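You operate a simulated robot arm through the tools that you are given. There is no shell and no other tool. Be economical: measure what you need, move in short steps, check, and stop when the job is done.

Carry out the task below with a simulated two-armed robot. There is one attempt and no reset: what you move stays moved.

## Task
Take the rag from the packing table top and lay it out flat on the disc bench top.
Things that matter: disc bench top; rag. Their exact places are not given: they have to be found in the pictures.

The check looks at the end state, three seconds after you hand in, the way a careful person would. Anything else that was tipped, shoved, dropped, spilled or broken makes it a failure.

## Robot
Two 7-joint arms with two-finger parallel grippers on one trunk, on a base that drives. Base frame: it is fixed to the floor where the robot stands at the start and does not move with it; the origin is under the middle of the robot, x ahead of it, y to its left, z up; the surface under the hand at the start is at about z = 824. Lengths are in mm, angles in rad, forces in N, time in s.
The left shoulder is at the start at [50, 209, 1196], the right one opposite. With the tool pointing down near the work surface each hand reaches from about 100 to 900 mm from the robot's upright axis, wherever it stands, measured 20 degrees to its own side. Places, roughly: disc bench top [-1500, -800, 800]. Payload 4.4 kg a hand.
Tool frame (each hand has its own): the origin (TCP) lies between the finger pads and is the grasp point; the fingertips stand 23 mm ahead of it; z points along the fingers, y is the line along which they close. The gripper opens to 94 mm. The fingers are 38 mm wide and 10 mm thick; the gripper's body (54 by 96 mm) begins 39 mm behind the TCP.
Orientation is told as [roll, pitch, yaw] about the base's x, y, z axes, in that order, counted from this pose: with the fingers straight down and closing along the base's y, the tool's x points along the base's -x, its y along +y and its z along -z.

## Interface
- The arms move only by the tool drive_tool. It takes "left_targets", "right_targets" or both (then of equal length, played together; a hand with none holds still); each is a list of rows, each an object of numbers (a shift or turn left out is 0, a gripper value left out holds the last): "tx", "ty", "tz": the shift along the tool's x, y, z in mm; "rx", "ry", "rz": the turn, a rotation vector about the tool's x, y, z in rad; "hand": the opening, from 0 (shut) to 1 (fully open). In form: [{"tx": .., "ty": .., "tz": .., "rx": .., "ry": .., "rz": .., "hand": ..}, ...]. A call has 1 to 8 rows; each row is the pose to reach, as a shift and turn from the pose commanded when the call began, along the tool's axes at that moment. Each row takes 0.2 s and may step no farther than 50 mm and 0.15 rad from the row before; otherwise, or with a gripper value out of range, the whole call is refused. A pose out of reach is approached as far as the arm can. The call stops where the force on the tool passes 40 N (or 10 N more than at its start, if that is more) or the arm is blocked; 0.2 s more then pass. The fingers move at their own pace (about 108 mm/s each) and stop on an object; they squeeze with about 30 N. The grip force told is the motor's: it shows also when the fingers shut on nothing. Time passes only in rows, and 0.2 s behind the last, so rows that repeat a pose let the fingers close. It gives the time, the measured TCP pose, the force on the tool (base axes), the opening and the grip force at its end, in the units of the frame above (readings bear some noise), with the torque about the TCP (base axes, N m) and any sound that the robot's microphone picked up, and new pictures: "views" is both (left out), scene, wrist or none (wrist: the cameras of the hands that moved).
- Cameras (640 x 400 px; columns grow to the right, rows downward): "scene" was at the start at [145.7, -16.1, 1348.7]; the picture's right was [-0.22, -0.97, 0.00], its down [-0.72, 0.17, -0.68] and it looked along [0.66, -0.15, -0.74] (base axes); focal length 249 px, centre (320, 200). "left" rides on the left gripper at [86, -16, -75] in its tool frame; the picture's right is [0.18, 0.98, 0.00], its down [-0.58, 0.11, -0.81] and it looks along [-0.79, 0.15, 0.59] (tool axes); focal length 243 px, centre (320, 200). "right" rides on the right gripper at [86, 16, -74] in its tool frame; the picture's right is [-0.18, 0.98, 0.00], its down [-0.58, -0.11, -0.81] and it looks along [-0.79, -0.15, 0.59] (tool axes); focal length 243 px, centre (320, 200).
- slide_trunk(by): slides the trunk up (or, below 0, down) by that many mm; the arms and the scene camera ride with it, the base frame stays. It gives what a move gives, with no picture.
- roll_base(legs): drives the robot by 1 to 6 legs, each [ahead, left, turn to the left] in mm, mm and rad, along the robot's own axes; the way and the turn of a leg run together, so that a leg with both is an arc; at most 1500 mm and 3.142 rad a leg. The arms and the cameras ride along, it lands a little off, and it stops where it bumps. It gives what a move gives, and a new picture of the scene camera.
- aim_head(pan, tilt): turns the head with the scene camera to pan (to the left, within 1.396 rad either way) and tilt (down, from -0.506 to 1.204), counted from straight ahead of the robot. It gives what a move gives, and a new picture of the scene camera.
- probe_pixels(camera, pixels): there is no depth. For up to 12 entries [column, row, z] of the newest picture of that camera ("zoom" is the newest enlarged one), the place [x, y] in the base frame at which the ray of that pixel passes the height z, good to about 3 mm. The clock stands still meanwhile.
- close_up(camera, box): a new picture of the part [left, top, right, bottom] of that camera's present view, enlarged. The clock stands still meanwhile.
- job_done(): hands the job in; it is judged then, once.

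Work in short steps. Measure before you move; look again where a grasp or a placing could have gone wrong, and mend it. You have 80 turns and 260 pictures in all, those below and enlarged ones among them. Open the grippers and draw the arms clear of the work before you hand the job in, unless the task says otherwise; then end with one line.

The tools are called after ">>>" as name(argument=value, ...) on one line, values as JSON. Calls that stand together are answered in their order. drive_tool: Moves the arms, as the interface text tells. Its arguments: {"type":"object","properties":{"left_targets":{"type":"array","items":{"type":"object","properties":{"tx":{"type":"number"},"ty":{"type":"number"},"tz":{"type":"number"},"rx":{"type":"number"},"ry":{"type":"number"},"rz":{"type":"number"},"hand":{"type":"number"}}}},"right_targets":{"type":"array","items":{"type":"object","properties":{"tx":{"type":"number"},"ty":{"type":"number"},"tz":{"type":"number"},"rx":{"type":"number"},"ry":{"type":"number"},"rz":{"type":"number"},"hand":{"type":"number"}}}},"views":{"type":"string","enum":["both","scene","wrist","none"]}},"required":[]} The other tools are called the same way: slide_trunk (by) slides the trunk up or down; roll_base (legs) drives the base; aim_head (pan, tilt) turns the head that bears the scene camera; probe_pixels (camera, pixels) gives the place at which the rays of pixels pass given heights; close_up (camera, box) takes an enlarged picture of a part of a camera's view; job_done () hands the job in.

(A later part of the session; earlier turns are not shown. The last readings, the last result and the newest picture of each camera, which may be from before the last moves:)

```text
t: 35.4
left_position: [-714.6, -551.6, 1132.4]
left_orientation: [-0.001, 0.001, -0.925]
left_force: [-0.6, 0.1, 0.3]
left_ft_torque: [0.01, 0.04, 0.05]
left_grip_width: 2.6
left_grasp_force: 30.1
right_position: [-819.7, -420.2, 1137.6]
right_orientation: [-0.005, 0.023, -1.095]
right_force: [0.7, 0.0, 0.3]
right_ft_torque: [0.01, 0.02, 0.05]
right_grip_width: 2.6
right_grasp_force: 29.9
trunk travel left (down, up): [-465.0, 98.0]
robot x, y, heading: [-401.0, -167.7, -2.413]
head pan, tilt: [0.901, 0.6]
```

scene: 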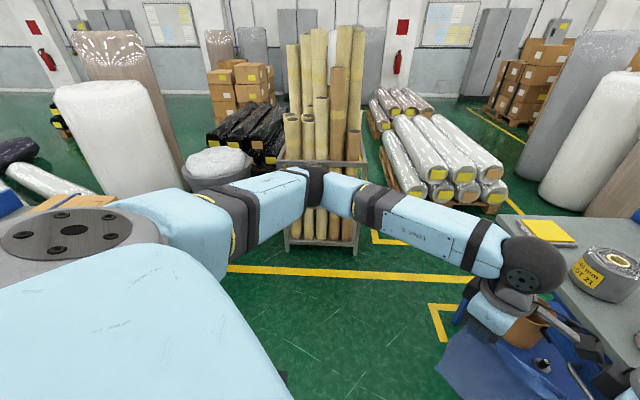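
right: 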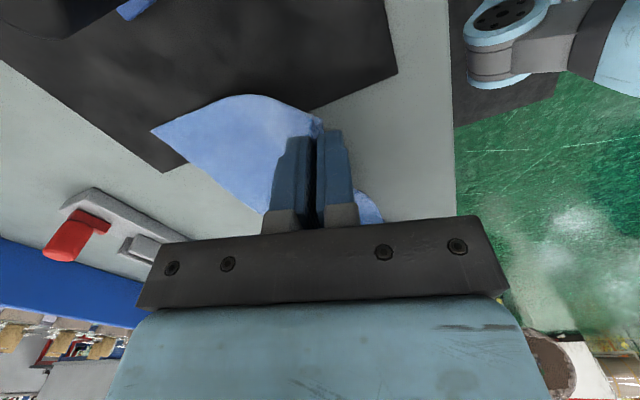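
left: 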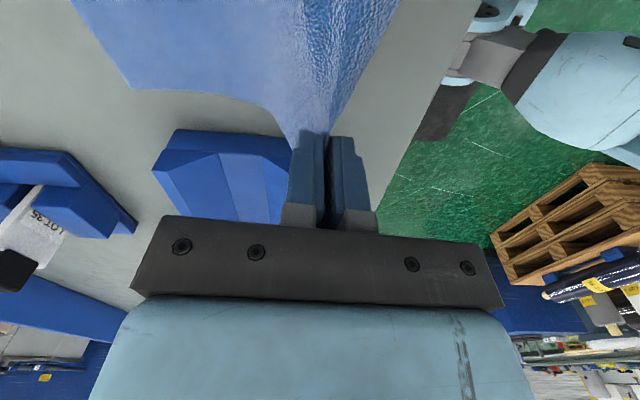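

The rack stands beyond y≈-1800, so there is room. I'll turn to face the bench squarely and strafe to y≈-850.

>>> roll_base(legs=[[0, 0, -0.73], [100, 680, 0]])

>>> aim_head(pan=0, tilt=0.55)

```text
t: 43.6
left_position: [-984.0, -921.2, 1132.5]
left_orientation: [-0.001, -0.001, -1.654]
left_force: [0.1, 0.4, -1.0]
left_ft_torque: [0.01, -0.01, 0.08]
left_grip_width: 2.5
left_grasp_force: 30.1
right_position: [-974.6, -753.5, 1138.0]
right_orientation: [-0.006, 0.022, -1.824]
right_force: [0.5, 0.2, -0.6]
right_ft_torque: [0.03, -0.03, 0.08]
right_grip_width: 2.8
right_grasp_force: 30.0
trunk travel left (down, up): [-465.0, 98.0]
robot x, y, heading: [-498.6, -844.1, -3.141]
head pan, tilt: [0.901, 0.6]
```

scene: 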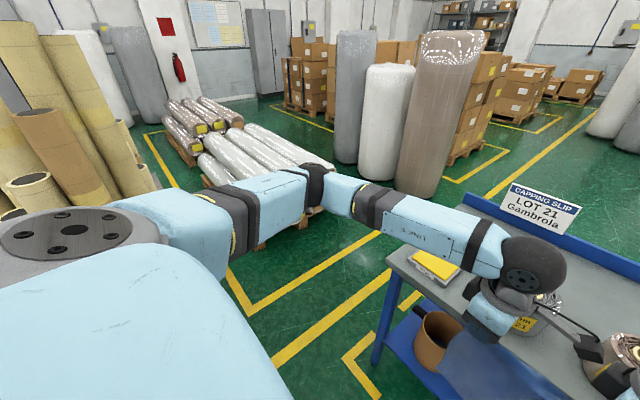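

```text
t: 44.8
left_position: [-983.8, -920.2, 1132.5]
left_orientation: [-0.002, 0.001, -1.655]
left_force: [1.0, -0.9, -0.6]
left_ft_torque: [0.01, 0.0, 0.05]
left_grip_width: 2.5
left_grasp_force: 30.5
right_position: [-974.7, -752.3, 1136.3]
right_orientation: [-0.004, 0.025, -1.825]
right_force: [0.1, 0.3, -0.6]
right_ft_torque: [0.01, -0.01, 0.04]
right_grip_width: 3.0
right_grasp_force: 30.0
trunk travel left (down, up): [-465.0, 98.0]
robot x, y, heading: [-498.0, -841.1, -3.142]
head pan, tilt: [0.0, 0.55]
```

scene: 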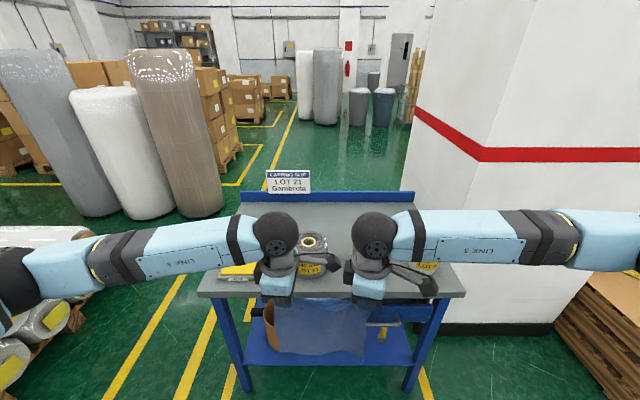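

The arms block the bench top. I'll lower the hands 150 mm here (clear of the bench) to see over them.

>>> drive_tool(left_targets=[{"tz": 40}, {"tz": 80}, {"tz": 120}, {"tz": 160}], right_targets=[{"tz": 40}, {"tz": 80}, {"tz": 120}, {"tz": 160}], views="scene")

>>> slide_trunk(by=95)

>>> aim_head(pan=0, tilt=0.7)

```text
t: 45.8
left_position: [-983.7, -920.2, 970.6]
left_orientation: [-0.001, 0.003, -1.654]
left_force: [0.2, 0.4, -0.3]
left_ft_torque: [0.0, -0.01, 0.07]
left_grip_width: 2.5
left_grasp_force: 29.7
right_position: [-976.2, -749.5, 977.6]
right_orientation: [-0.005, 0.023, -1.824]
right_force: [0.2, 0.2, -0.7]
right_ft_torque: [-0.01, 0.03, 0.06]
right_grip_width: 2.9
right_grasp_force: 29.7
trunk travel left (down, up): [-465.0, 98.0]
robot x, y, heading: [-497.0, -847.0, -3.142]
head pan, tilt: [0.0, 0.55]
```

scene: 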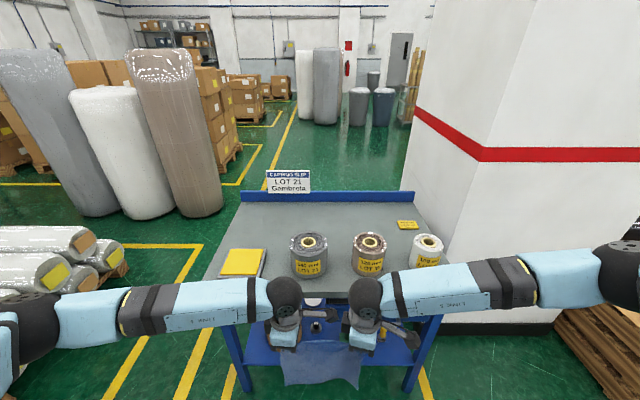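

```text
t: 47.1
left_position: [-982.9, -921.2, 1067.1]
left_orientation: [-0.002, 0.0, -1.655]
left_force: [1.0, 0.2, -0.9]
left_ft_torque: [-0.02, 0.02, 0.06]
left_grip_width: 2.5
left_grasp_force: 30.0
right_position: [-974.9, -748.0, 1073.4]
right_orientation: [-0.007, 0.022, -1.824]
right_force: [0.8, 0.5, 0.3]
right_ft_torque: [0.02, 0.01, 0.02]
right_grip_width: 2.8
right_grasp_force: 29.9
trunk travel left (down, up): [-560.0, 3.0]
robot x, y, heading: [-499.3, -843.7, -3.137]
head pan, tilt: [0.0, 0.55]
```

```text
t: 47.8
left_position: [-982.5, -920.0, 1068.1]
left_orientation: [-0.001, 0.0, -1.654]
left_force: [0.3, 1.2, -0.2]
left_ft_torque: [-0.01, -0.01, 0.04]
left_grip_width: 2.8
left_grasp_force: 29.5
right_position: [-975.4, -748.7, 1073.3]
right_orientation: [-0.005, 0.023, -1.824]
right_force: [0.0, -0.2, -0.4]
right_ft_torque: [0.01, 0.0, 0.03]
right_grip_width: 2.6
right_grasp_force: 29.8
trunk travel left (down, up): [-560.0, 3.0]
robot x, y, heading: [-497.5, -843.9, -3.138]
head pan, tilt: [0.0, 0.7]
```

scene: 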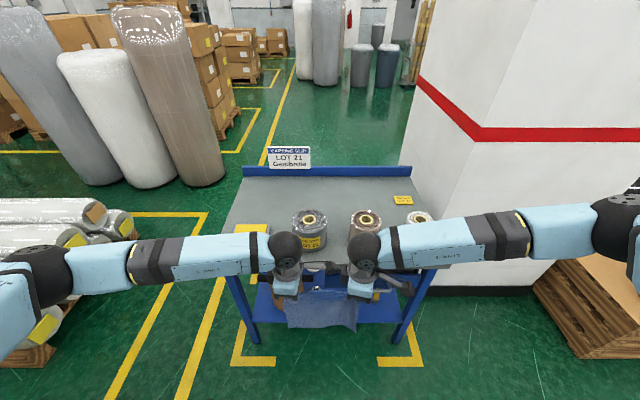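

Now I can see the top: a pad, three rolls, a small yellow label at (403,199) and free surface behind. I zoom and measure.

>>> close_up(camera="scene", box=[215, 140, 455, 290])

>>> probe_pixels(camera="scene", pixels=[[243, 178, 800], [412, 178, 800], [225, 231, 800], [300, 260, 800], [293, 228, 800], [328, 235, 800], [310, 247, 800], [394, 204, 800], [414, 204, 800], [403, 195, 800], [238, 225, 800], [350, 236, 800]])

```text
2.67 times, centred on (335, 215) of scene
```

zoom: 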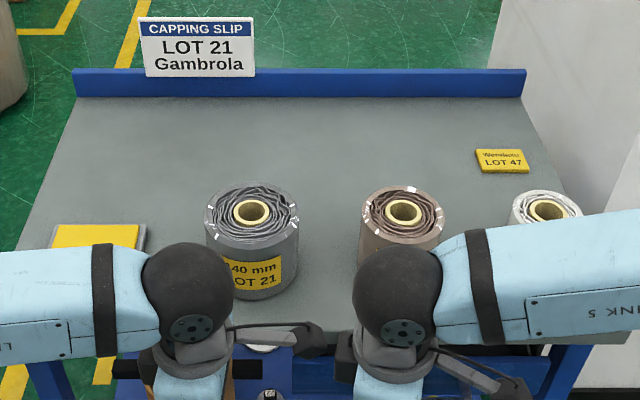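

```text
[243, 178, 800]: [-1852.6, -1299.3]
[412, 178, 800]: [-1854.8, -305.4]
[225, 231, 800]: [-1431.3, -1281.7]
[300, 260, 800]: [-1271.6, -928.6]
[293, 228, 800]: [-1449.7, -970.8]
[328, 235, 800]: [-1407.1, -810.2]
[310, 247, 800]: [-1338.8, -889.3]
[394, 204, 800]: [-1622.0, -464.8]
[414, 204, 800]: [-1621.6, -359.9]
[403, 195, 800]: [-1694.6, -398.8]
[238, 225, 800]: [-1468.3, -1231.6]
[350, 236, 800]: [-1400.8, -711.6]
```

The free area is the back part (x -1500…-1850), behind the rolls. Approaching from the bench's left end keeps my good arm posture; I probe the floor space there.

>>> probe_pixels(camera="scene", pixels=[[135, 262, 0], [55, 365, 0], [100, 185, 0], [205, 185, 0], [235, 140, 0], [255, 340, 0], [137, 258, 100]])

>>> aim_head(pan=0.75, tilt=0.6)

```text
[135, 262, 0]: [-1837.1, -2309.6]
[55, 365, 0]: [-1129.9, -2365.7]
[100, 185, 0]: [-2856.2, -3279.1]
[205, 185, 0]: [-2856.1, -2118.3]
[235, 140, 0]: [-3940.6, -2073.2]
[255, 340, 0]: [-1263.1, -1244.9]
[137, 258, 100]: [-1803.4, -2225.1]
```

```text
t: 48.9
left_position: [-983.4, -920.5, 1067.4]
left_orientation: [-0.001, -0.001, -1.655]
left_force: [-0.2, 0.4, -0.3]
left_ft_torque: [-0.02, 0.02, 0.03]
left_grip_width: 2.4
left_grasp_force: 30.2
right_position: [-975.8, -748.0, 1073.1]
right_orientation: [-0.004, 0.022, -1.824]
right_force: [-0.1, -0.4, -0.9]
right_ft_torque: [0.02, -0.06, 0.04]
right_grip_width: 3.0
right_grasp_force: 29.2
trunk travel left (down, up): [-560.0, 3.0]
robot x, y, heading: [-495.5, -846.2, -3.141]
head pan, tilt: [0.75, 0.6]
```

scene: 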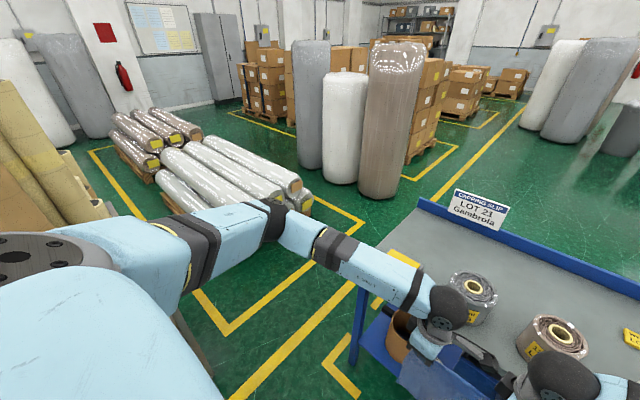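

The left aisle is about 900 mm wide but the entrance passes between bench corner and tube rack. I'll measure the rack's nearest foot.

>>> aim_head(pan=1.2, tilt=0.6)

```text
t: 49.8
left_position: [-983.5, -920.6, 1067.2]
left_orientation: [-0.003, -0.001, -1.655]
left_force: [-0.1, 0.6, 0.6]
left_ft_torque: [0.01, 0.01, 0.02]
left_grip_width: 2.4
left_grasp_force: 29.9
right_position: [-975.8, -748.7, 1071.6]
right_orientation: [-0.007, 0.023, -1.824]
right_force: [0.1, -0.5, 0.4]
right_ft_torque: [0.0, -0.03, 0.01]
right_grip_width: 3.0
right_grasp_force: 30.2
trunk travel left (down, up): [-560.0, 3.0]
robot x, y, heading: [-499.2, -847.7, -3.142]
head pan, tilt: [1.201, 0.6]
```

scene: 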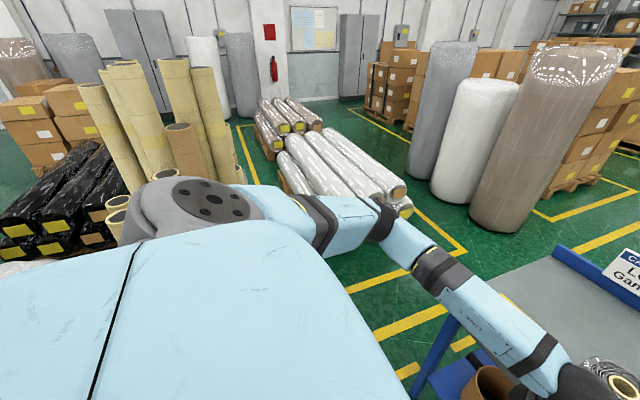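

The aisle entrance is too tight for the base, so I'll work from the front, aiming behind the low yellow pad at the left (y≈-1100). I strafe left and look.

>>> roll_base(legs=[[0, 250, 0]])

>>> aim_head(pan=-0.05, tilt=0.7)

>>> close_up(camera="scene", box=[240, 130, 480, 280])

```text
t: 52.6
left_position: [-983.4, -1172.2, 1067.9]
left_orientation: [-0.002, 0.0, -1.652]
left_force: [1.1, 0.6, -0.7]
left_ft_torque: [0.05, 0.0, 0.06]
left_grip_width: 2.4
left_grasp_force: 29.8
right_position: [-975.7, -1000.1, 1072.3]
right_orientation: [-0.006, 0.022, -1.824]
right_force: [-0.9, 0.3, 0.2]
right_ft_torque: [0.01, 0.01, 0.06]
right_grip_width: 2.8
right_grasp_force: 30.4
trunk travel left (down, up): [-560.0, 3.0]
robot x, y, heading: [-500.2, -1098.4, -3.143]
head pan, tilt: [1.201, 0.6]
```

scene: 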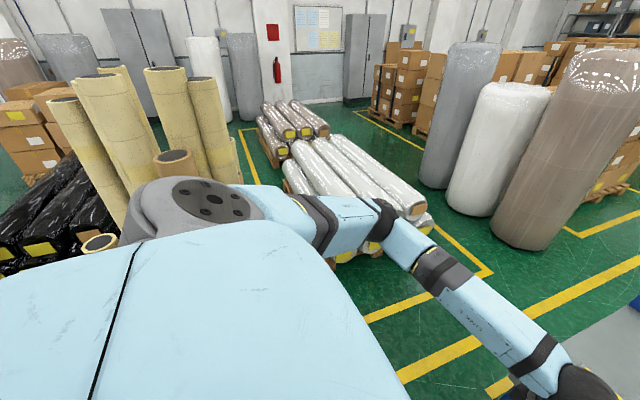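

```text
t: 54.1
left_position: [-981.6, -1172.3, 1066.8]
left_orientation: [-0.003, 0.0, -1.653]
left_force: [0.2, 1.0, 0.0]
left_ft_torque: [-0.02, -0.04, 0.03]
left_grip_width: 2.7
left_grasp_force: 29.8
right_position: [-974.9, -1000.3, 1072.7]
right_orientation: [-0.005, 0.024, -1.823]
right_force: [0.2, -0.4, 0.5]
right_ft_torque: [0.01, 0.02, 0.03]
right_grip_width: 2.6
right_grasp_force: 30.2
trunk travel left (down, up): [-560.0, 3.0]
robot x, y, heading: [-494.7, -1095.0, -3.139]
head pan, tilt: [-0.051, 0.7]
```

scene: 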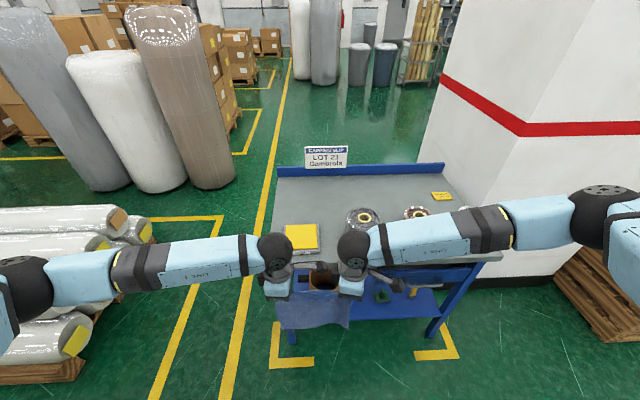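

```text
2.67 times, centred on (360, 205) of scene
```

zoom: 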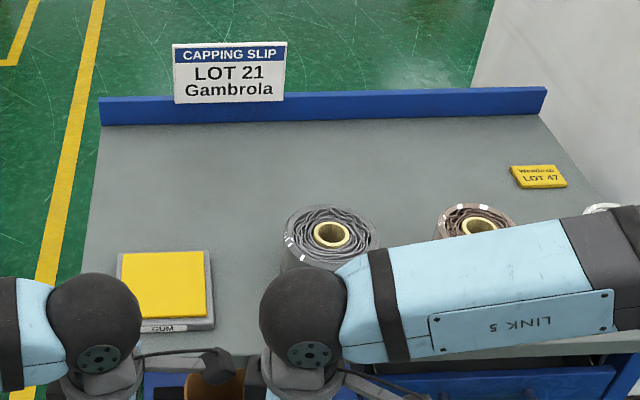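

Measuring pad, left edge, ledge foot and roll A in this enlarged picture.

>>> probe_pixels(camera="zoom", pixels=[[118, 252, 830], [210, 250, 830], [215, 328, 800], [102, 126, 800], [86, 250, 800], [545, 116, 800], [285, 235, 940], [378, 235, 940], [332, 205, 940], [332, 268, 940], [175, 103, 860], [284, 100, 860]])

```text
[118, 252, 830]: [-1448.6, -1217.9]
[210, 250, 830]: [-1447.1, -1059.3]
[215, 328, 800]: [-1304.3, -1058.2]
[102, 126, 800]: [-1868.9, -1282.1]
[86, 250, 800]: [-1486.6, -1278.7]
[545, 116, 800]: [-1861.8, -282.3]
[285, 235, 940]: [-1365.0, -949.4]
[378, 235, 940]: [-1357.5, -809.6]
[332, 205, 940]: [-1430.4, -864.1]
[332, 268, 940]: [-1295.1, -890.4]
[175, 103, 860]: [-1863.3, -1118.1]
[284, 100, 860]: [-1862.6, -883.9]
```

The rag can lie at x -1475…-1725, y about -1205…-975, behind the pad. I'll raise the hands 100 mm and tilt the head down, then advance to see base clearance.

>>> drive_tool(left_targets=[{"tz": -30}, {"tz": -60}, {"tz": -90}, {"tz": -110}], right_targets=[{"tz": -30}, {"tz": -60}, {"tz": -90}, {"tz": -110}], views="none")

>>> aim_head(pan=0, tilt=1.1)

>>> roll_base(legs=[[250, 0, 0]])

```text
t: 55.1
left_position: [-981.2, -1172.5, 1178.0]
left_orientation: [-0.002, 0.0, -1.653]
left_force: [0.3, 0.3, 0.1]
left_ft_torque: [0.0, -0.01, 0.03]
left_grip_width: 2.6
left_grasp_force: 30.3
right_position: [-976.2, -1003.2, 1182.4]
right_orientation: [-0.007, 0.024, -1.825]
right_force: [0.2, 0.0, 0.5]
right_ft_torque: [-0.02, -0.01, 0.05]
right_grip_width: 2.7
right_grasp_force: 29.8
trunk travel left (down, up): [-560.0, 3.0]
robot x, y, heading: [-495.6, -1091.6, -3.139]
head pan, tilt: [-0.051, 0.7]
```

```text
t: 55.9
left_position: [-981.9, -1172.6, 1176.7]
left_orientation: [-0.002, 0.0, -1.653]
left_force: [0.4, -0.1, -0.7]
left_ft_torque: [0.0, 0.02, 0.01]
left_grip_width: 2.8
left_grasp_force: 29.7
right_position: [-976.7, -1002.4, 1181.7]
right_orientation: [-0.007, 0.022, -1.822]
right_force: [-0.4, 0.4, 0.6]
right_ft_torque: [-0.03, -0.01, 0.06]
right_grip_width: 2.7
right_grasp_force: 29.9
trunk travel left (down, up): [-560.0, 3.0]
robot x, y, heading: [-493.7, -1092.0, -3.139]
head pan, tilt: [0.0, 1.1]
```

scene: 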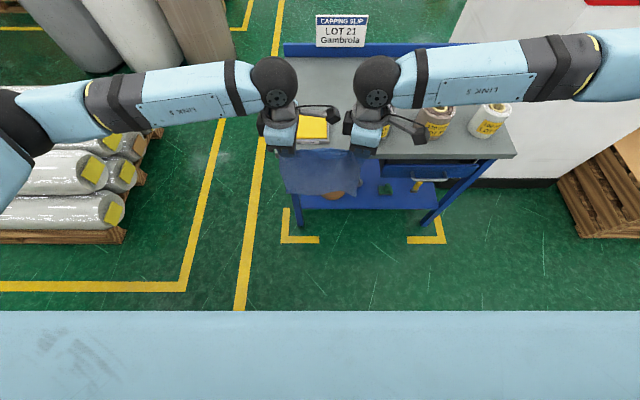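

```text
t: 57.7
left_position: [-1227.0, -1170.7, 1178.1]
left_orientation: [-0.001, 0.002, -1.657]
left_force: [-0.2, 0.2, -0.9]
left_ft_torque: [0.0, -0.02, 0.03]
left_grip_width: 2.7
left_grasp_force: 30.2
right_position: [-1220.2, -1002.4, 1182.3]
right_orientation: [-0.007, 0.022, -1.824]
right_force: [0.2, -0.6, -0.4]
right_ft_torque: [0.0, 0.03, 0.04]
right_grip_width: 2.8
right_grasp_force: 30.4
trunk travel left (down, up): [-560.0, 3.0]
robot x, y, heading: [-739.9, -1096.5, -3.139]
head pan, tilt: [0.0, 1.1]
```

scene: 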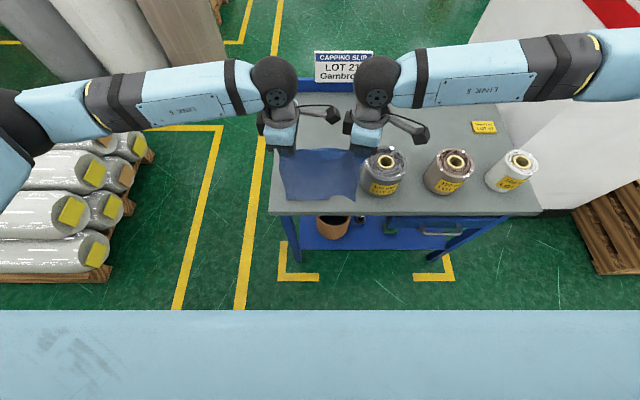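

The rag hangs ahead of me over the front edge; bench front is near x=-1230 and my base front reaches at most ~320 mm ahead. I advance 125 mm more, leaving margin.

>>> roll_base(legs=[[125, 0, 0]])

>>> probe_pixels(camera="scene", pixels=[[330, 213, 800], [280, 280, 0]])

```text
t: 59.0
left_position: [-1351.1, -1171.0, 1178.2]
left_orientation: [-0.003, 0.0, -1.657]
left_force: [0.2, 0.0, -1.1]
left_ft_torque: [-0.01, -0.01, 0.05]
left_grip_width: 2.6
left_grasp_force: 29.7
right_position: [-1343.4, -1002.1, 1183.2]
right_orientation: [-0.006, 0.022, -1.825]
right_force: [0.4, -0.2, -0.6]
right_ft_torque: [0.01, 0.03, 0.02]
right_grip_width: 2.9
right_grasp_force: 29.9
trunk travel left (down, up): [-560.0, 3.0]
robot x, y, heading: [-864.5, -1096.8, 3.143]
head pan, tilt: [0.0, 1.1]
```

scene: 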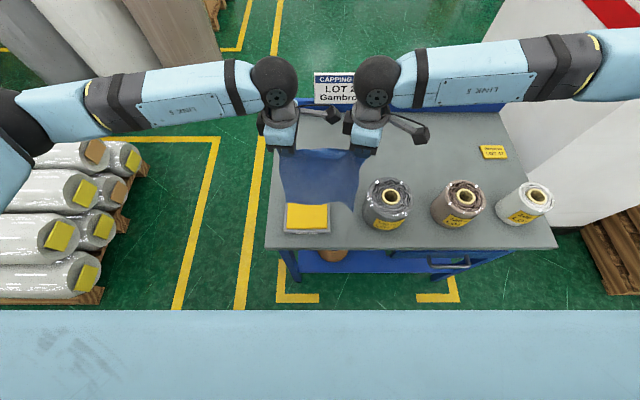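

```text
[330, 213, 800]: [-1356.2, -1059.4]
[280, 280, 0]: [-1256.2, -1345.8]
```

Rag's right bottom corner passes close to roll A (y≥-950), so I shift 25 mm left while extending the arms forward, first half way.

>>> drive_tool(left_targets=[{"tx": -11.8, "ty": -14.1}, {"tx": -25, "ty": -20}, {"tx": -28.8, "ty": -45}, {"tx": -32.5, "ty": -88}, {"tx": -36.5, "ty": -132.3}, {"tx": -40.4, "ty": -177.1}], right_targets=[{"tx": -14, "ty": -13}, {"tx": -29, "ty": -18}, {"tx": -36, "ty": -43}, {"tx": -47.8, "ty": -86}, {"tx": -59.7, "ty": -130.2}, {"tx": -71.5, "ty": -175.7}])

```text
t: 60.3
left_position: [-1487.8, -1188.1, 1177.1]
left_orientation: [0.007, 0.009, -1.674]
left_force: [13.1, 14.6, 0.4]
left_ft_torque: [0.27, -0.24, -0.27]
left_grip_width: 2.7
left_grasp_force: 30.2
right_position: [-1372.2, -1027.5, 1182.7]
right_orientation: [-0.014, 0.011, -1.827]
right_force: [-12.3, -13.8, 0.0]
right_ft_torque: [-0.33, 0.29, -0.19]
right_grip_width: 2.5
right_grasp_force: 30.2
right hand out of reach, approached as far as the arm can: row 3, 4, 5, 6
trunk travel left (down, up): [-560.0, 3.0]
robot x, y, heading: [-869.4, -1102.1, 3.139]
head pan, tilt: [0.0, 1.1]
stopped in row 6 (right hand): the force on the tool passed its limit at 42 N (the readings are from after the stop); the commanded pose is now the measured one
```

scene: 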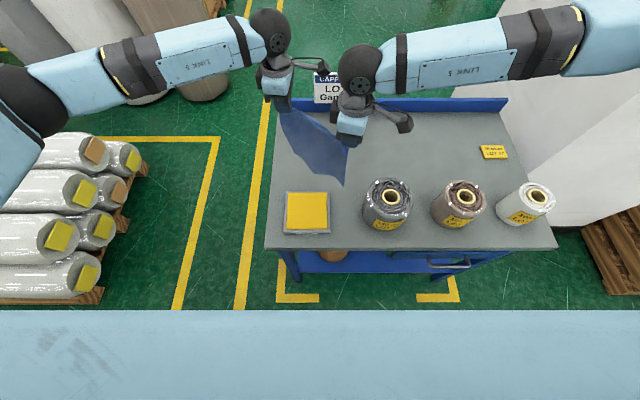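
right: 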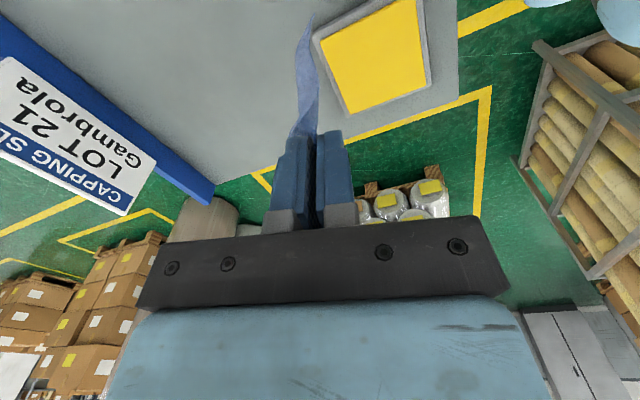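
left: 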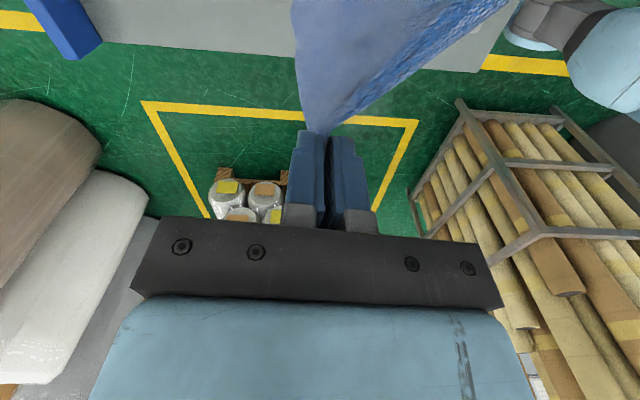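

The right hand's yaw is limited when extending, and the rag is pulled taut. A better plan: turn the held edge 90° so it points along my forward axis (left hand far, right hand near, wrists in natural yaw), then lay the rag sideways. I start rotating.

>>> drive_tool(left_targets=[{"tx": 10.7, "ty": -9.9, "rz": 0.145}, {"tx": 21.3, "ty": -19.8, "rz": 0.29}, {"tx": 32, "ty": -29.7, "rz": 0.435}, {"tx": 42.6, "ty": -39.6, "rz": 0.58}, {"tx": 53.3, "ty": -49.5, "rz": 0.725}, {"tx": 64, "ty": -59.4, "rz": 0.87}, {"tx": 74.6, "ty": -69.3, "rz": 1.015}, {"tx": 85.3, "ty": -79.2, "rz": 1.16}], right_targets=[{"tx": -8.6, "ty": 0.6, "rz": 0.145}, {"tx": -17.3, "ty": 1.2, "rz": 0.29}, {"tx": -25.9, "ty": 1.7, "rz": 0.435}, {"tx": -34.5, "ty": 2.3, "rz": 0.58}, {"tx": -43, "ty": 2.9, "rz": 0.725}, {"tx": -51.8, "ty": 3.5, "rz": 0.87}, {"tx": -60.4, "ty": 4, "rz": 1.015}, {"tx": -69, "ty": 4.6, "rz": 1.16}])

```text
t: 62.1
left_position: [-1559.6, -1099.3, 1178.9]
left_orientation: [-0.005, 0.005, -2.829]
left_force: [0.4, -0.2, 0.7]
left_ft_torque: [-0.02, 0.0, 0.05]
left_grip_width: 2.7
left_grasp_force: 30.1
right_position: [-1384.2, -1096.2, 1182.7]
right_orientation: [-0.017, -0.006, -2.99]
right_force: [-0.3, 0.2, -0.4]
right_ft_torque: [-0.03, 0.0, 0.08]
right_grip_width: 2.6
right_grasp_force: 30.1
trunk travel left (down, up): [-560.0, 3.0]
robot x, y, heading: [-862.7, -1097.1, 3.137]
head pan, tilt: [0.0, 1.1]
```

scene: 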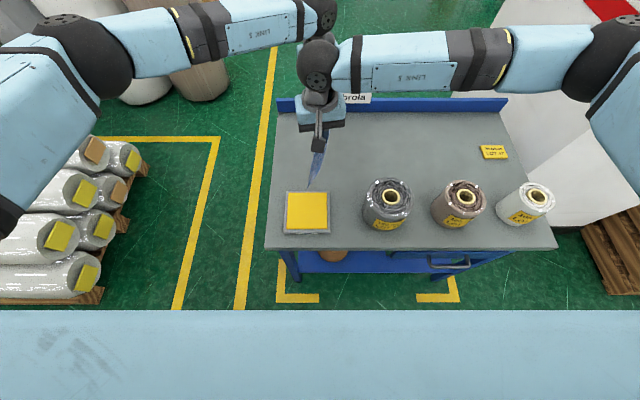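
right: 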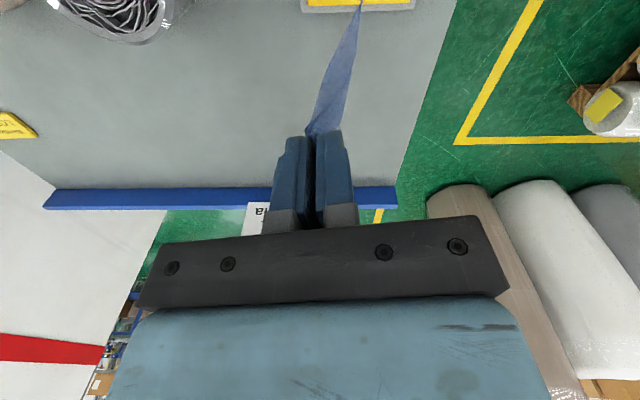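
left: 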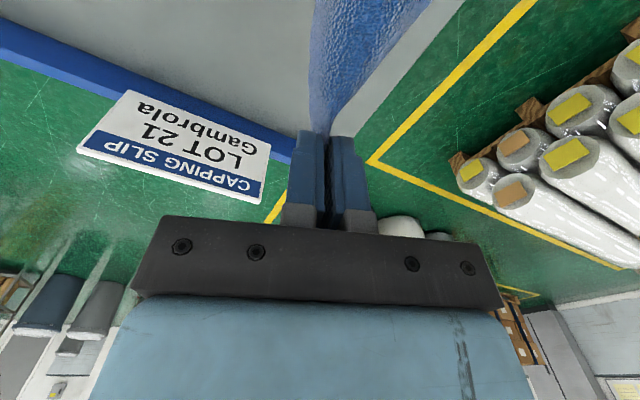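

The edge is now along my forward axis and slack. Next I extend forward, then sideways to y≈-1010, still high, finishing the wrist turn.

>>> drive_tool(left_targets=[{"tx": -32, "ty": -10, "rz": 0.08}, {"tx": -64, "ty": -20.5, "rz": 0.16}, {"tx": -95.2, "ty": -30.8, "rz": 0.25}, {"tx": -86, "ty": -59, "rz": 0.25}, {"tx": -77, "ty": -87, "rz": 0.25}, {"tx": -67.8, "ty": -115.5, "rz": 0.25}], right_targets=[{"tx": -35, "ty": -5.3, "rz": 0.05}, {"tx": -70, "ty": -10.7, "rz": 0.1}, {"tx": -104.8, "ty": -16, "rz": 0.15}, {"tx": -100.5, "ty": -44, "rz": 0.15}, {"tx": -96, "ty": -72.7, "rz": 0.15}, {"tx": -91.8, "ty": -101, "rz": 0.15}])

```text
t: 63.4
left_position: [-1645.4, -1029.5, 1184.2]
left_orientation: [-0.012, 0.002, -3.074]
left_force: [0.2, 2.5, 0.3]
left_ft_torque: [-0.16, -0.09, 0.25]
left_grip_width: 2.7
left_grasp_force: 30.3
left hand out of reach, approached as far as the arm can: row 5, 6
right_position: [-1485.8, -1026.5, 1185.3]
right_orientation: [-0.012, -0.002, -3.127]
right_force: [-0.5, -1.5, -0.7]
right_ft_torque: [0.16, -0.05, 0.15]
right_grip_width: 2.6
right_grasp_force: 29.8
trunk travel left (down, up): [-560.0, 3.0]
robot x, y, heading: [-865.7, -1099.4, 3.138]
head pan, tilt: [0.0, 1.1]
stopped in row 6 (left hand): the force on the tool passed its limit at 49 N (the readings are from after the stop); the commanded pose is now the measured one
```

scene: 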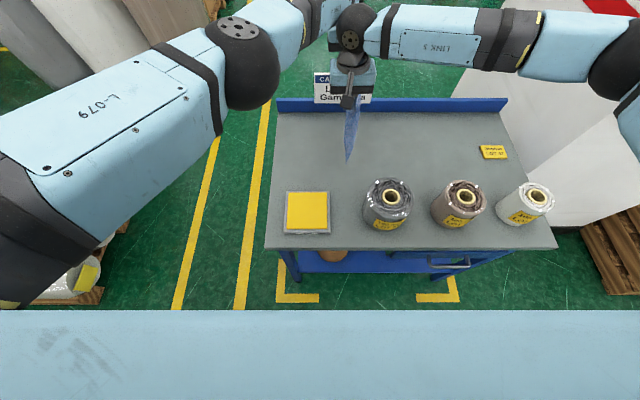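
right: 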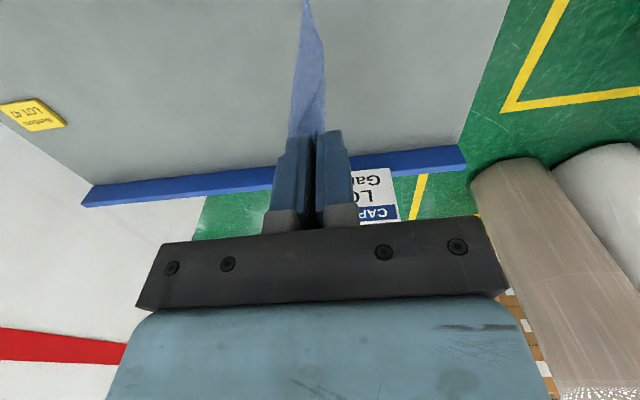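
left: 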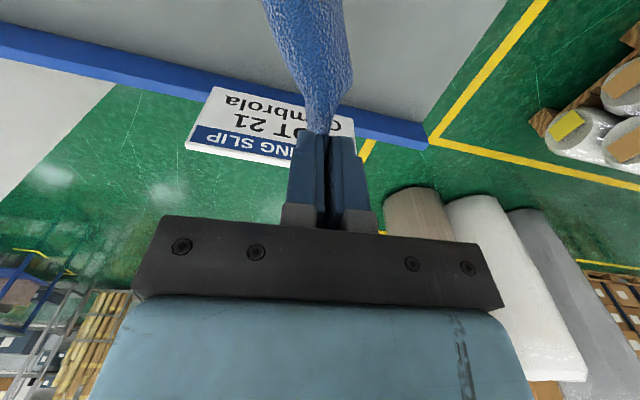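

Left is at its stretch limit on that side. I move the hands 70 mm back to my left, then strafe the base right so the left arm gains reach.

>>> drive_tool(left_targets=[{"tx": -2, "ty": 25}, {"tx": -3, "ty": 50}, {"tx": -5, "ty": 75}], right_targets=[{"ty": 25}, {"ty": 50}, {"ty": 75}], views="none")

>>> roll_base(legs=[[0, -90, 0]])

```text
t: 64.2
left_position: [-1645.7, -1106.5, 1184.4]
left_orientation: [-0.009, -0.002, -3.074]
left_force: [-36.7, -15.8, -6.6]
left_ft_torque: [1.09, -1.86, -1.13]
left_grip_width: 2.5
left_grasp_force: 29.8
right_position: [-1483.4, -1100.7, 1184.3]
right_orientation: [-0.013, -0.004, -3.125]
right_force: [36.0, 16.1, 8.4]
right_ft_torque: [-1.16, 3.19, -1.25]
right_grip_width: 2.5
right_grasp_force: 30.0
trunk travel left (down, up): [-560.0, 3.0]
robot x, y, heading: [-865.6, -1096.7, 3.139]
head pan, tilt: [0.0, 1.1]
```

```text
t: 65.2
left_position: [-1646.5, -1087.0, 1185.5]
left_orientation: [-0.008, -0.003, -3.07]
left_force: [-2.8, 0.2, -1.4]
left_ft_torque: [0.01, -0.08, 0.04]
left_grip_width: 2.9
left_grasp_force: 29.3
right_position: [-1481.2, -1080.3, 1185.7]
right_orientation: [-0.012, -0.004, -3.123]
right_force: [2.2, 1.1, 0.4]
right_ft_torque: [-0.02, 0.22, 0.02]
right_grip_width: 2.6
right_grasp_force: 29.9
trunk travel left (down, up): [-560.0, 3.0]
robot x, y, heading: [-866.3, -1073.9, -3.14]
head pan, tilt: [0.0, 1.1]
stopped in leg 1: the force on the tool passed its limit at 52 N (the readings are from after the stop); the commanded pose is now the measured one
```

scene: 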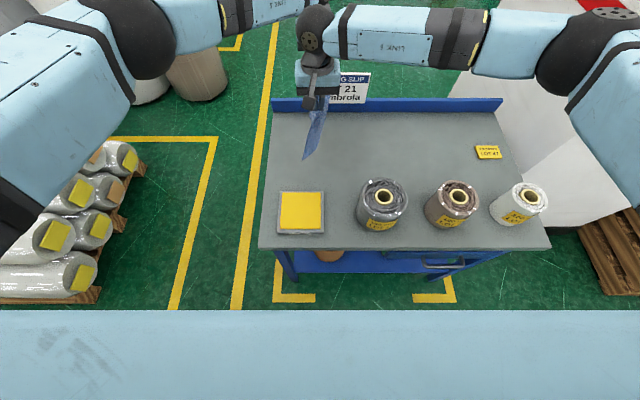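

The forces show the two grippers touching each other (162 mm apart is too near). I separate them to about 182 mm, then finish the strafe.

>>> drive_tool(left_targets=[{"tx": -4}, {"tx": -8}], right_targets=[{"tx": 7}, {"tx": 14}], views="none")

>>> roll_base(legs=[[10, -66, 0]])

```text
t: 65.8
left_position: [-1653.5, -1085.7, 1185.3]
left_orientation: [-0.008, -0.001, -3.07]
left_force: [-0.8, -0.1, -0.1]
left_ft_torque: [-0.03, -0.02, 0.05]
left_grip_width: 2.8
left_grasp_force: 30.4
right_position: [-1468.7, -1079.7, 1185.2]
right_orientation: [-0.011, -0.003, -3.121]
right_force: [-0.2, -0.4, 0.9]
right_ft_torque: [0.03, 0.0, 0.05]
right_grip_width: 2.4
right_grasp_force: 30.1
trunk travel left (down, up): [-560.0, 3.0]
robot x, y, heading: [-858.4, -1072.4, -3.141]
head pan, tilt: [0.0, 1.1]
```

```text
t: 67.0
left_position: [-1664.7, -1022.5, 1186.2]
left_orientation: [-0.01, -0.002, -3.069]
left_force: [0.2, -0.2, 0.2]
left_ft_torque: [0.01, 0.01, 0.04]
left_grip_width: 2.4
left_grasp_force: 30.2
right_position: [-1478.7, -1015.3, 1186.3]
right_orientation: [-0.013, -0.004, -3.121]
right_force: [-0.1, 0.0, -0.8]
right_ft_torque: [0.01, 0.01, 0.06]
right_grip_width: 2.4
right_grasp_force: 29.8
trunk travel left (down, up): [-560.0, 3.0]
robot x, y, heading: [-876.4, -1014.7, 3.138]
head pan, tilt: [0.0, 1.1]
```

scene: 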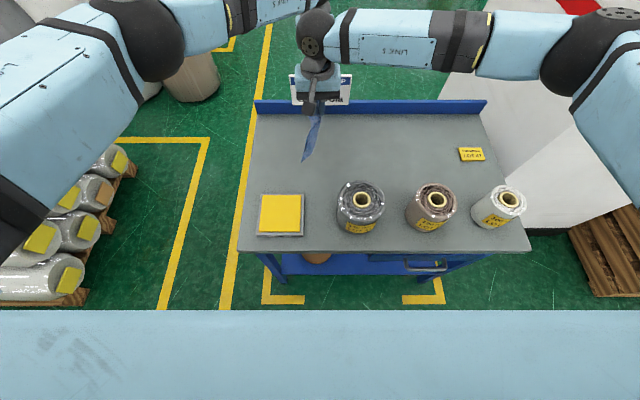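

Now in position: L (-1665,-1022), R (-1479,-1015), no contact force. I lower the trunk 110 mm and look at the rag's lower edge.

>>> slide_trunk(by=-110)

>>> aim_head(pan=0, tilt=0.9)

>>> close_up(camera="scene", box=[220, 80, 420, 240])

```text
t: 68.5
left_position: [-1664.1, -1022.4, 1075.3]
left_orientation: [-0.008, -0.001, -3.07]
left_force: [-0.3, -1.1, 0.8]
left_ft_torque: [-0.03, -0.01, 0.02]
left_grip_width: 2.5
left_grasp_force: 30.0
right_position: [-1478.8, -1014.9, 1075.2]
right_orientation: [-0.011, -0.003, -3.122]
right_force: [0.1, -0.6, -0.6]
right_ft_torque: [0.02, 0.01, 0.07]
right_grip_width: 2.6
right_grasp_force: 29.9
trunk travel left (down, up): [-450.0, 113.0]
robot x, y, heading: [-874.7, -1009.7, 3.138]
head pan, tilt: [0.0, 1.1]
```

```text
t: 69.2
left_position: [-1665.5, -1021.4, 1074.7]
left_orientation: [-0.007, -0.004, -3.071]
left_force: [-0.2, -0.6, -0.3]
left_ft_torque: [0.0, 0.0, 0.03]
left_grip_width: 2.7
left_grasp_force: 29.8
right_position: [-1479.6, -1015.3, 1075.0]
right_orientation: [-0.012, -0.004, -3.122]
right_force: [-0.3, -0.1, -0.9]
right_ft_torque: [-0.03, -0.01, 0.04]
right_grip_width: 2.7
right_grasp_force: 29.6
trunk travel left (down, up): [-450.0, 113.0]
robot x, y, heading: [-874.9, -1012.1, 3.144]
head pan, tilt: [0.0, 0.901]
```

scene: 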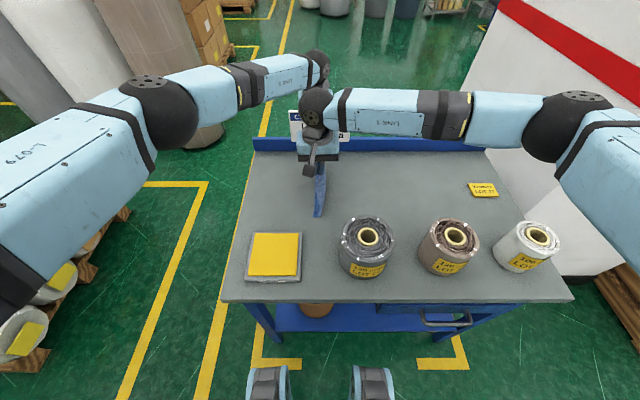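

```text
2.50 times, centred on (320, 160) of scene
```

zoom: 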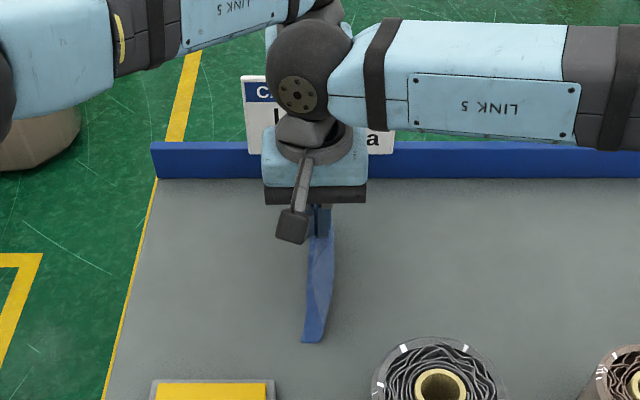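

The rag hangs clear next to its landing spot. I shift 33 mm right and lower until its lower edge just reaches the bench top.

>>> drive_tool(left_targets=[{"tx": 1, "ty": -17, "tz": 10}, {"tx": 2, "ty": -33, "tz": 20}, {"tx": 2, "ty": -33, "tz": 35}, {"tx": 2, "ty": -33, "tz": 35}], right_targets=[{"tx": 0, "ty": -14, "tz": 10}, {"tx": 0, "ty": -28, "tz": 20}, {"tx": 0, "ty": -28, "tz": 35}, {"tx": 0, "ty": -28, "tz": 35}])

>>> close_up(camera="scene", box=[220, 80, 420, 240])

```text
t: 70.2
left_position: [-1665.1, -987.9, 1040.9]
left_orientation: [-0.007, -0.003, -3.072]
left_force: [0.4, 0.0, 0.1]
left_ft_torque: [0.04, 0.01, 0.01]
left_grip_width: 2.7
left_grasp_force: 30.1
right_position: [-1478.6, -985.9, 1040.0]
right_orientation: [-0.01, -0.004, -3.124]
right_force: [-0.3, 0.3, -0.7]
right_ft_torque: [-0.01, 0.04, 0.05]
right_grip_width: 2.6
right_grasp_force: 30.2
trunk travel left (down, up): [-450.0, 113.0]
robot x, y, heading: [-875.3, -1011.7, 3.147]
head pan, tilt: [0.0, 0.901]
```

scene: 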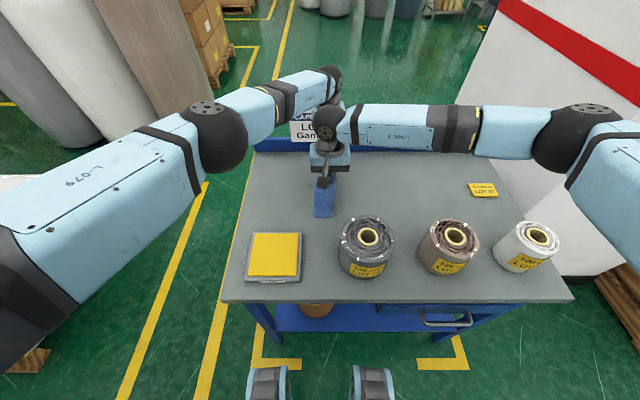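
right: 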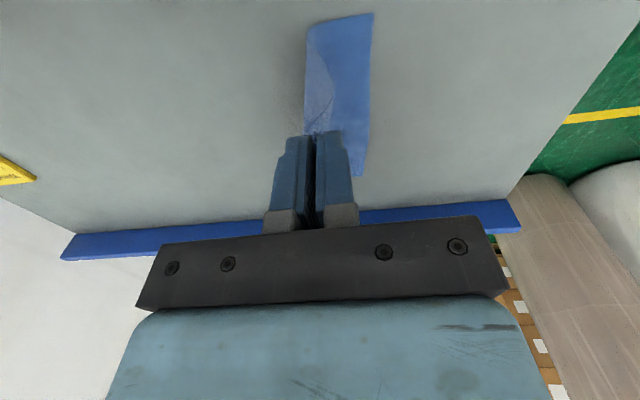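
left: 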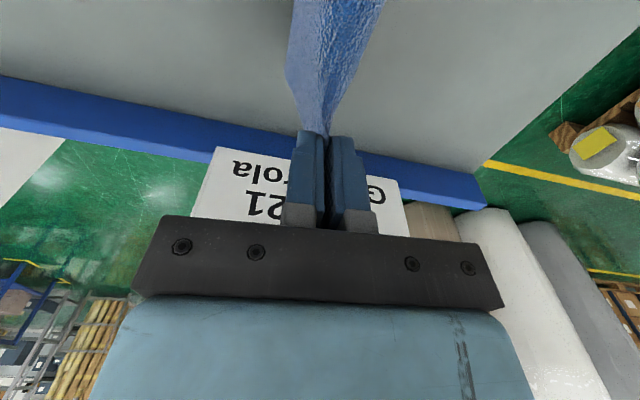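

```text
2.50 times, centred on (320, 160) of scene
```

zoom: 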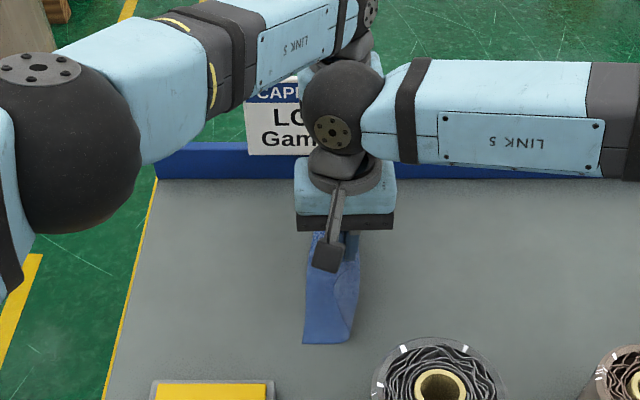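

The lower edge seems displaced to my left (swing or contact). I wait a moment and look again.

>>> drive_tool(left_targets=[{"tz": -5}, {"tz": -10}, {"tz": -10}, {"tz": -10}, {"tz": -10}, {"tz": -10}], right_targets=[{"tz": -5}, {"tz": -10}, {"tz": -10}, {"tz": -10}, {"tz": -10}, {"tz": -10}], views="wrist")

>>> close_up(camera="scene", box=[270, 130, 390, 226])

```text
t: 71.6
left_position: [-1666.1, -988.0, 1050.3]
left_orientation: [-0.009, 0.0, -3.07]
left_force: [0.7, 0.7, -0.6]
left_ft_torque: [0.01, -0.02, 0.04]
left_grip_width: 2.7
left_grasp_force: 30.3
right_position: [-1479.0, -986.4, 1050.3]
right_orientation: [-0.013, -0.004, -3.123]
right_force: [0.5, -0.9, -0.6]
right_ft_torque: [-0.01, 0.05, 0.03]
right_grip_width: 2.3
right_grasp_force: 29.7
trunk travel left (down, up): [-450.0, 113.0]
robot x, y, heading: [-872.1, -1009.0, 3.138]
head pan, tilt: [0.0, 0.901]
```

right: 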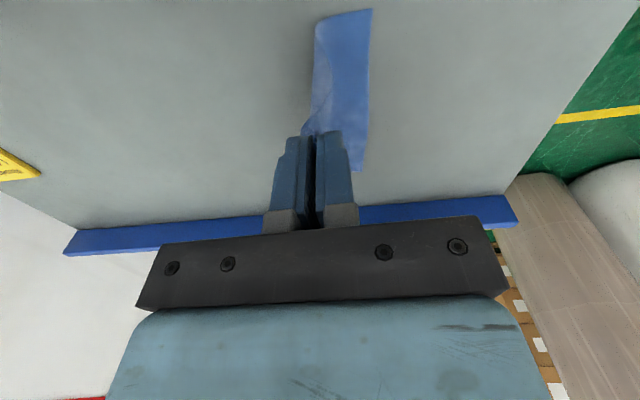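
left: 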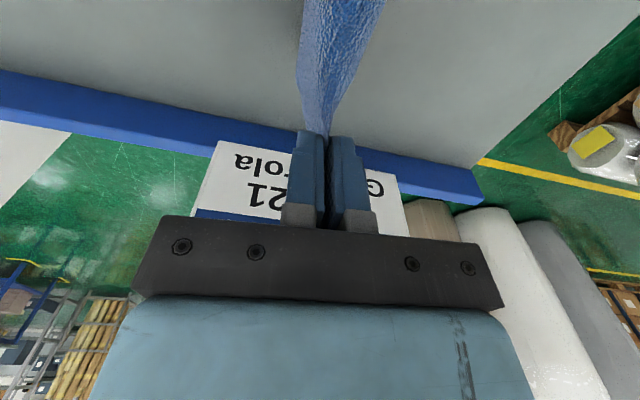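

```text
4.17 times, centred on (330, 178) of scene
```

zoom: 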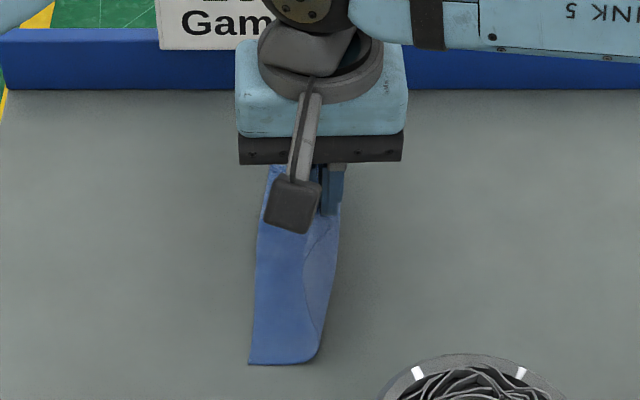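

The lower part seems to be on the bench already, curled to my left. I lift 70 mm to let it hang and check its true length.

>>> drive_tool(left_targets=[{"tz": -25}, {"tz": -50}, {"tz": -70}, {"tz": -70}, {"tz": -70}, {"tz": -70}], right_targets=[{"tz": -25}, {"tz": -50}, {"tz": -70}, {"tz": -70}, {"tz": -70}, {"tz": -70}], views="wrist")

>>> close_up(camera="scene", box=[270, 130, 390, 226])

```text
t: 73.0
left_position: [-1664.4, -986.6, 1120.7]
left_orientation: [-0.01, -0.001, -3.07]
left_force: [0.3, 0.8, 0.2]
left_ft_torque: [0.0, 0.03, 0.04]
left_grip_width: 2.6
left_grasp_force: 29.5
right_position: [-1480.1, -987.5, 1121.2]
right_orientation: [-0.013, -0.002, -3.124]
right_force: [-0.1, -0.4, 0.4]
right_ft_torque: [0.03, 0.0, 0.08]
right_grip_width: 2.6
right_grasp_force: 29.9
trunk travel left (down, up): [-450.0, 113.0]
robot x, y, heading: [-873.0, -1012.6, 3.143]
head pan, tilt: [0.0, 0.901]
```

right: 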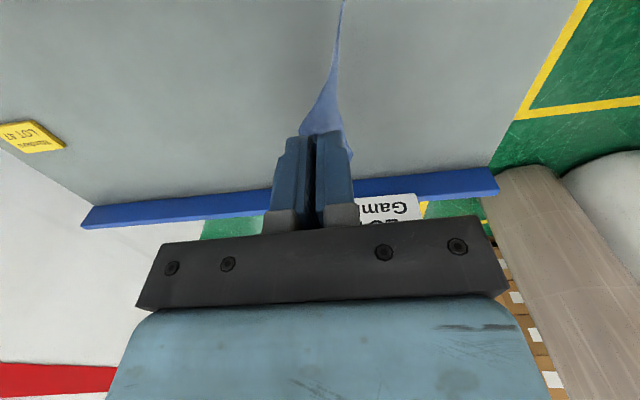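
left: 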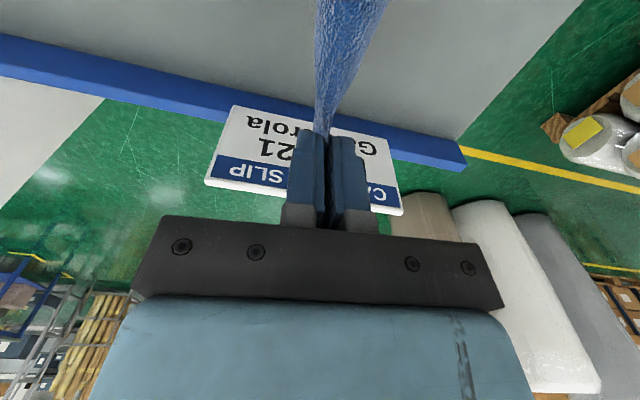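

```text
4.17 times, centred on (330, 178) of scene
```

zoom: 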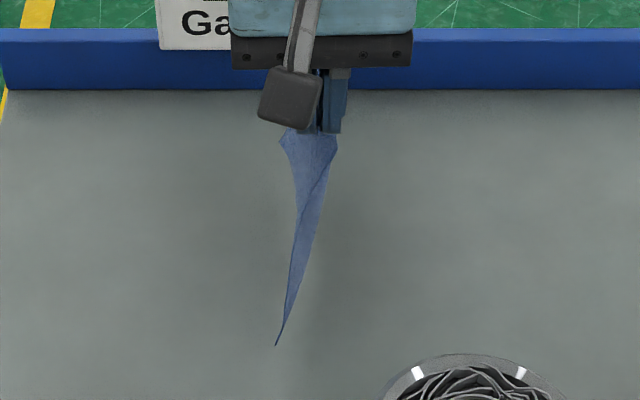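

It hangs straight now. I estimate the height of its lowest near corner.

>>> probe_pixels(camera="zoom", pixels=[[275, 345, 800], [275, 345, 840], [275, 345, 880], [275, 345, 920], [310, 135, 1098], [310, 135, 1060]])

```text
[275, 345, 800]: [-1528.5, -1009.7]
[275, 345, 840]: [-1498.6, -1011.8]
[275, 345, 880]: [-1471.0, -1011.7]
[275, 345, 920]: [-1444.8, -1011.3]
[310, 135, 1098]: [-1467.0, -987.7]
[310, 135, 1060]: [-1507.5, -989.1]
```

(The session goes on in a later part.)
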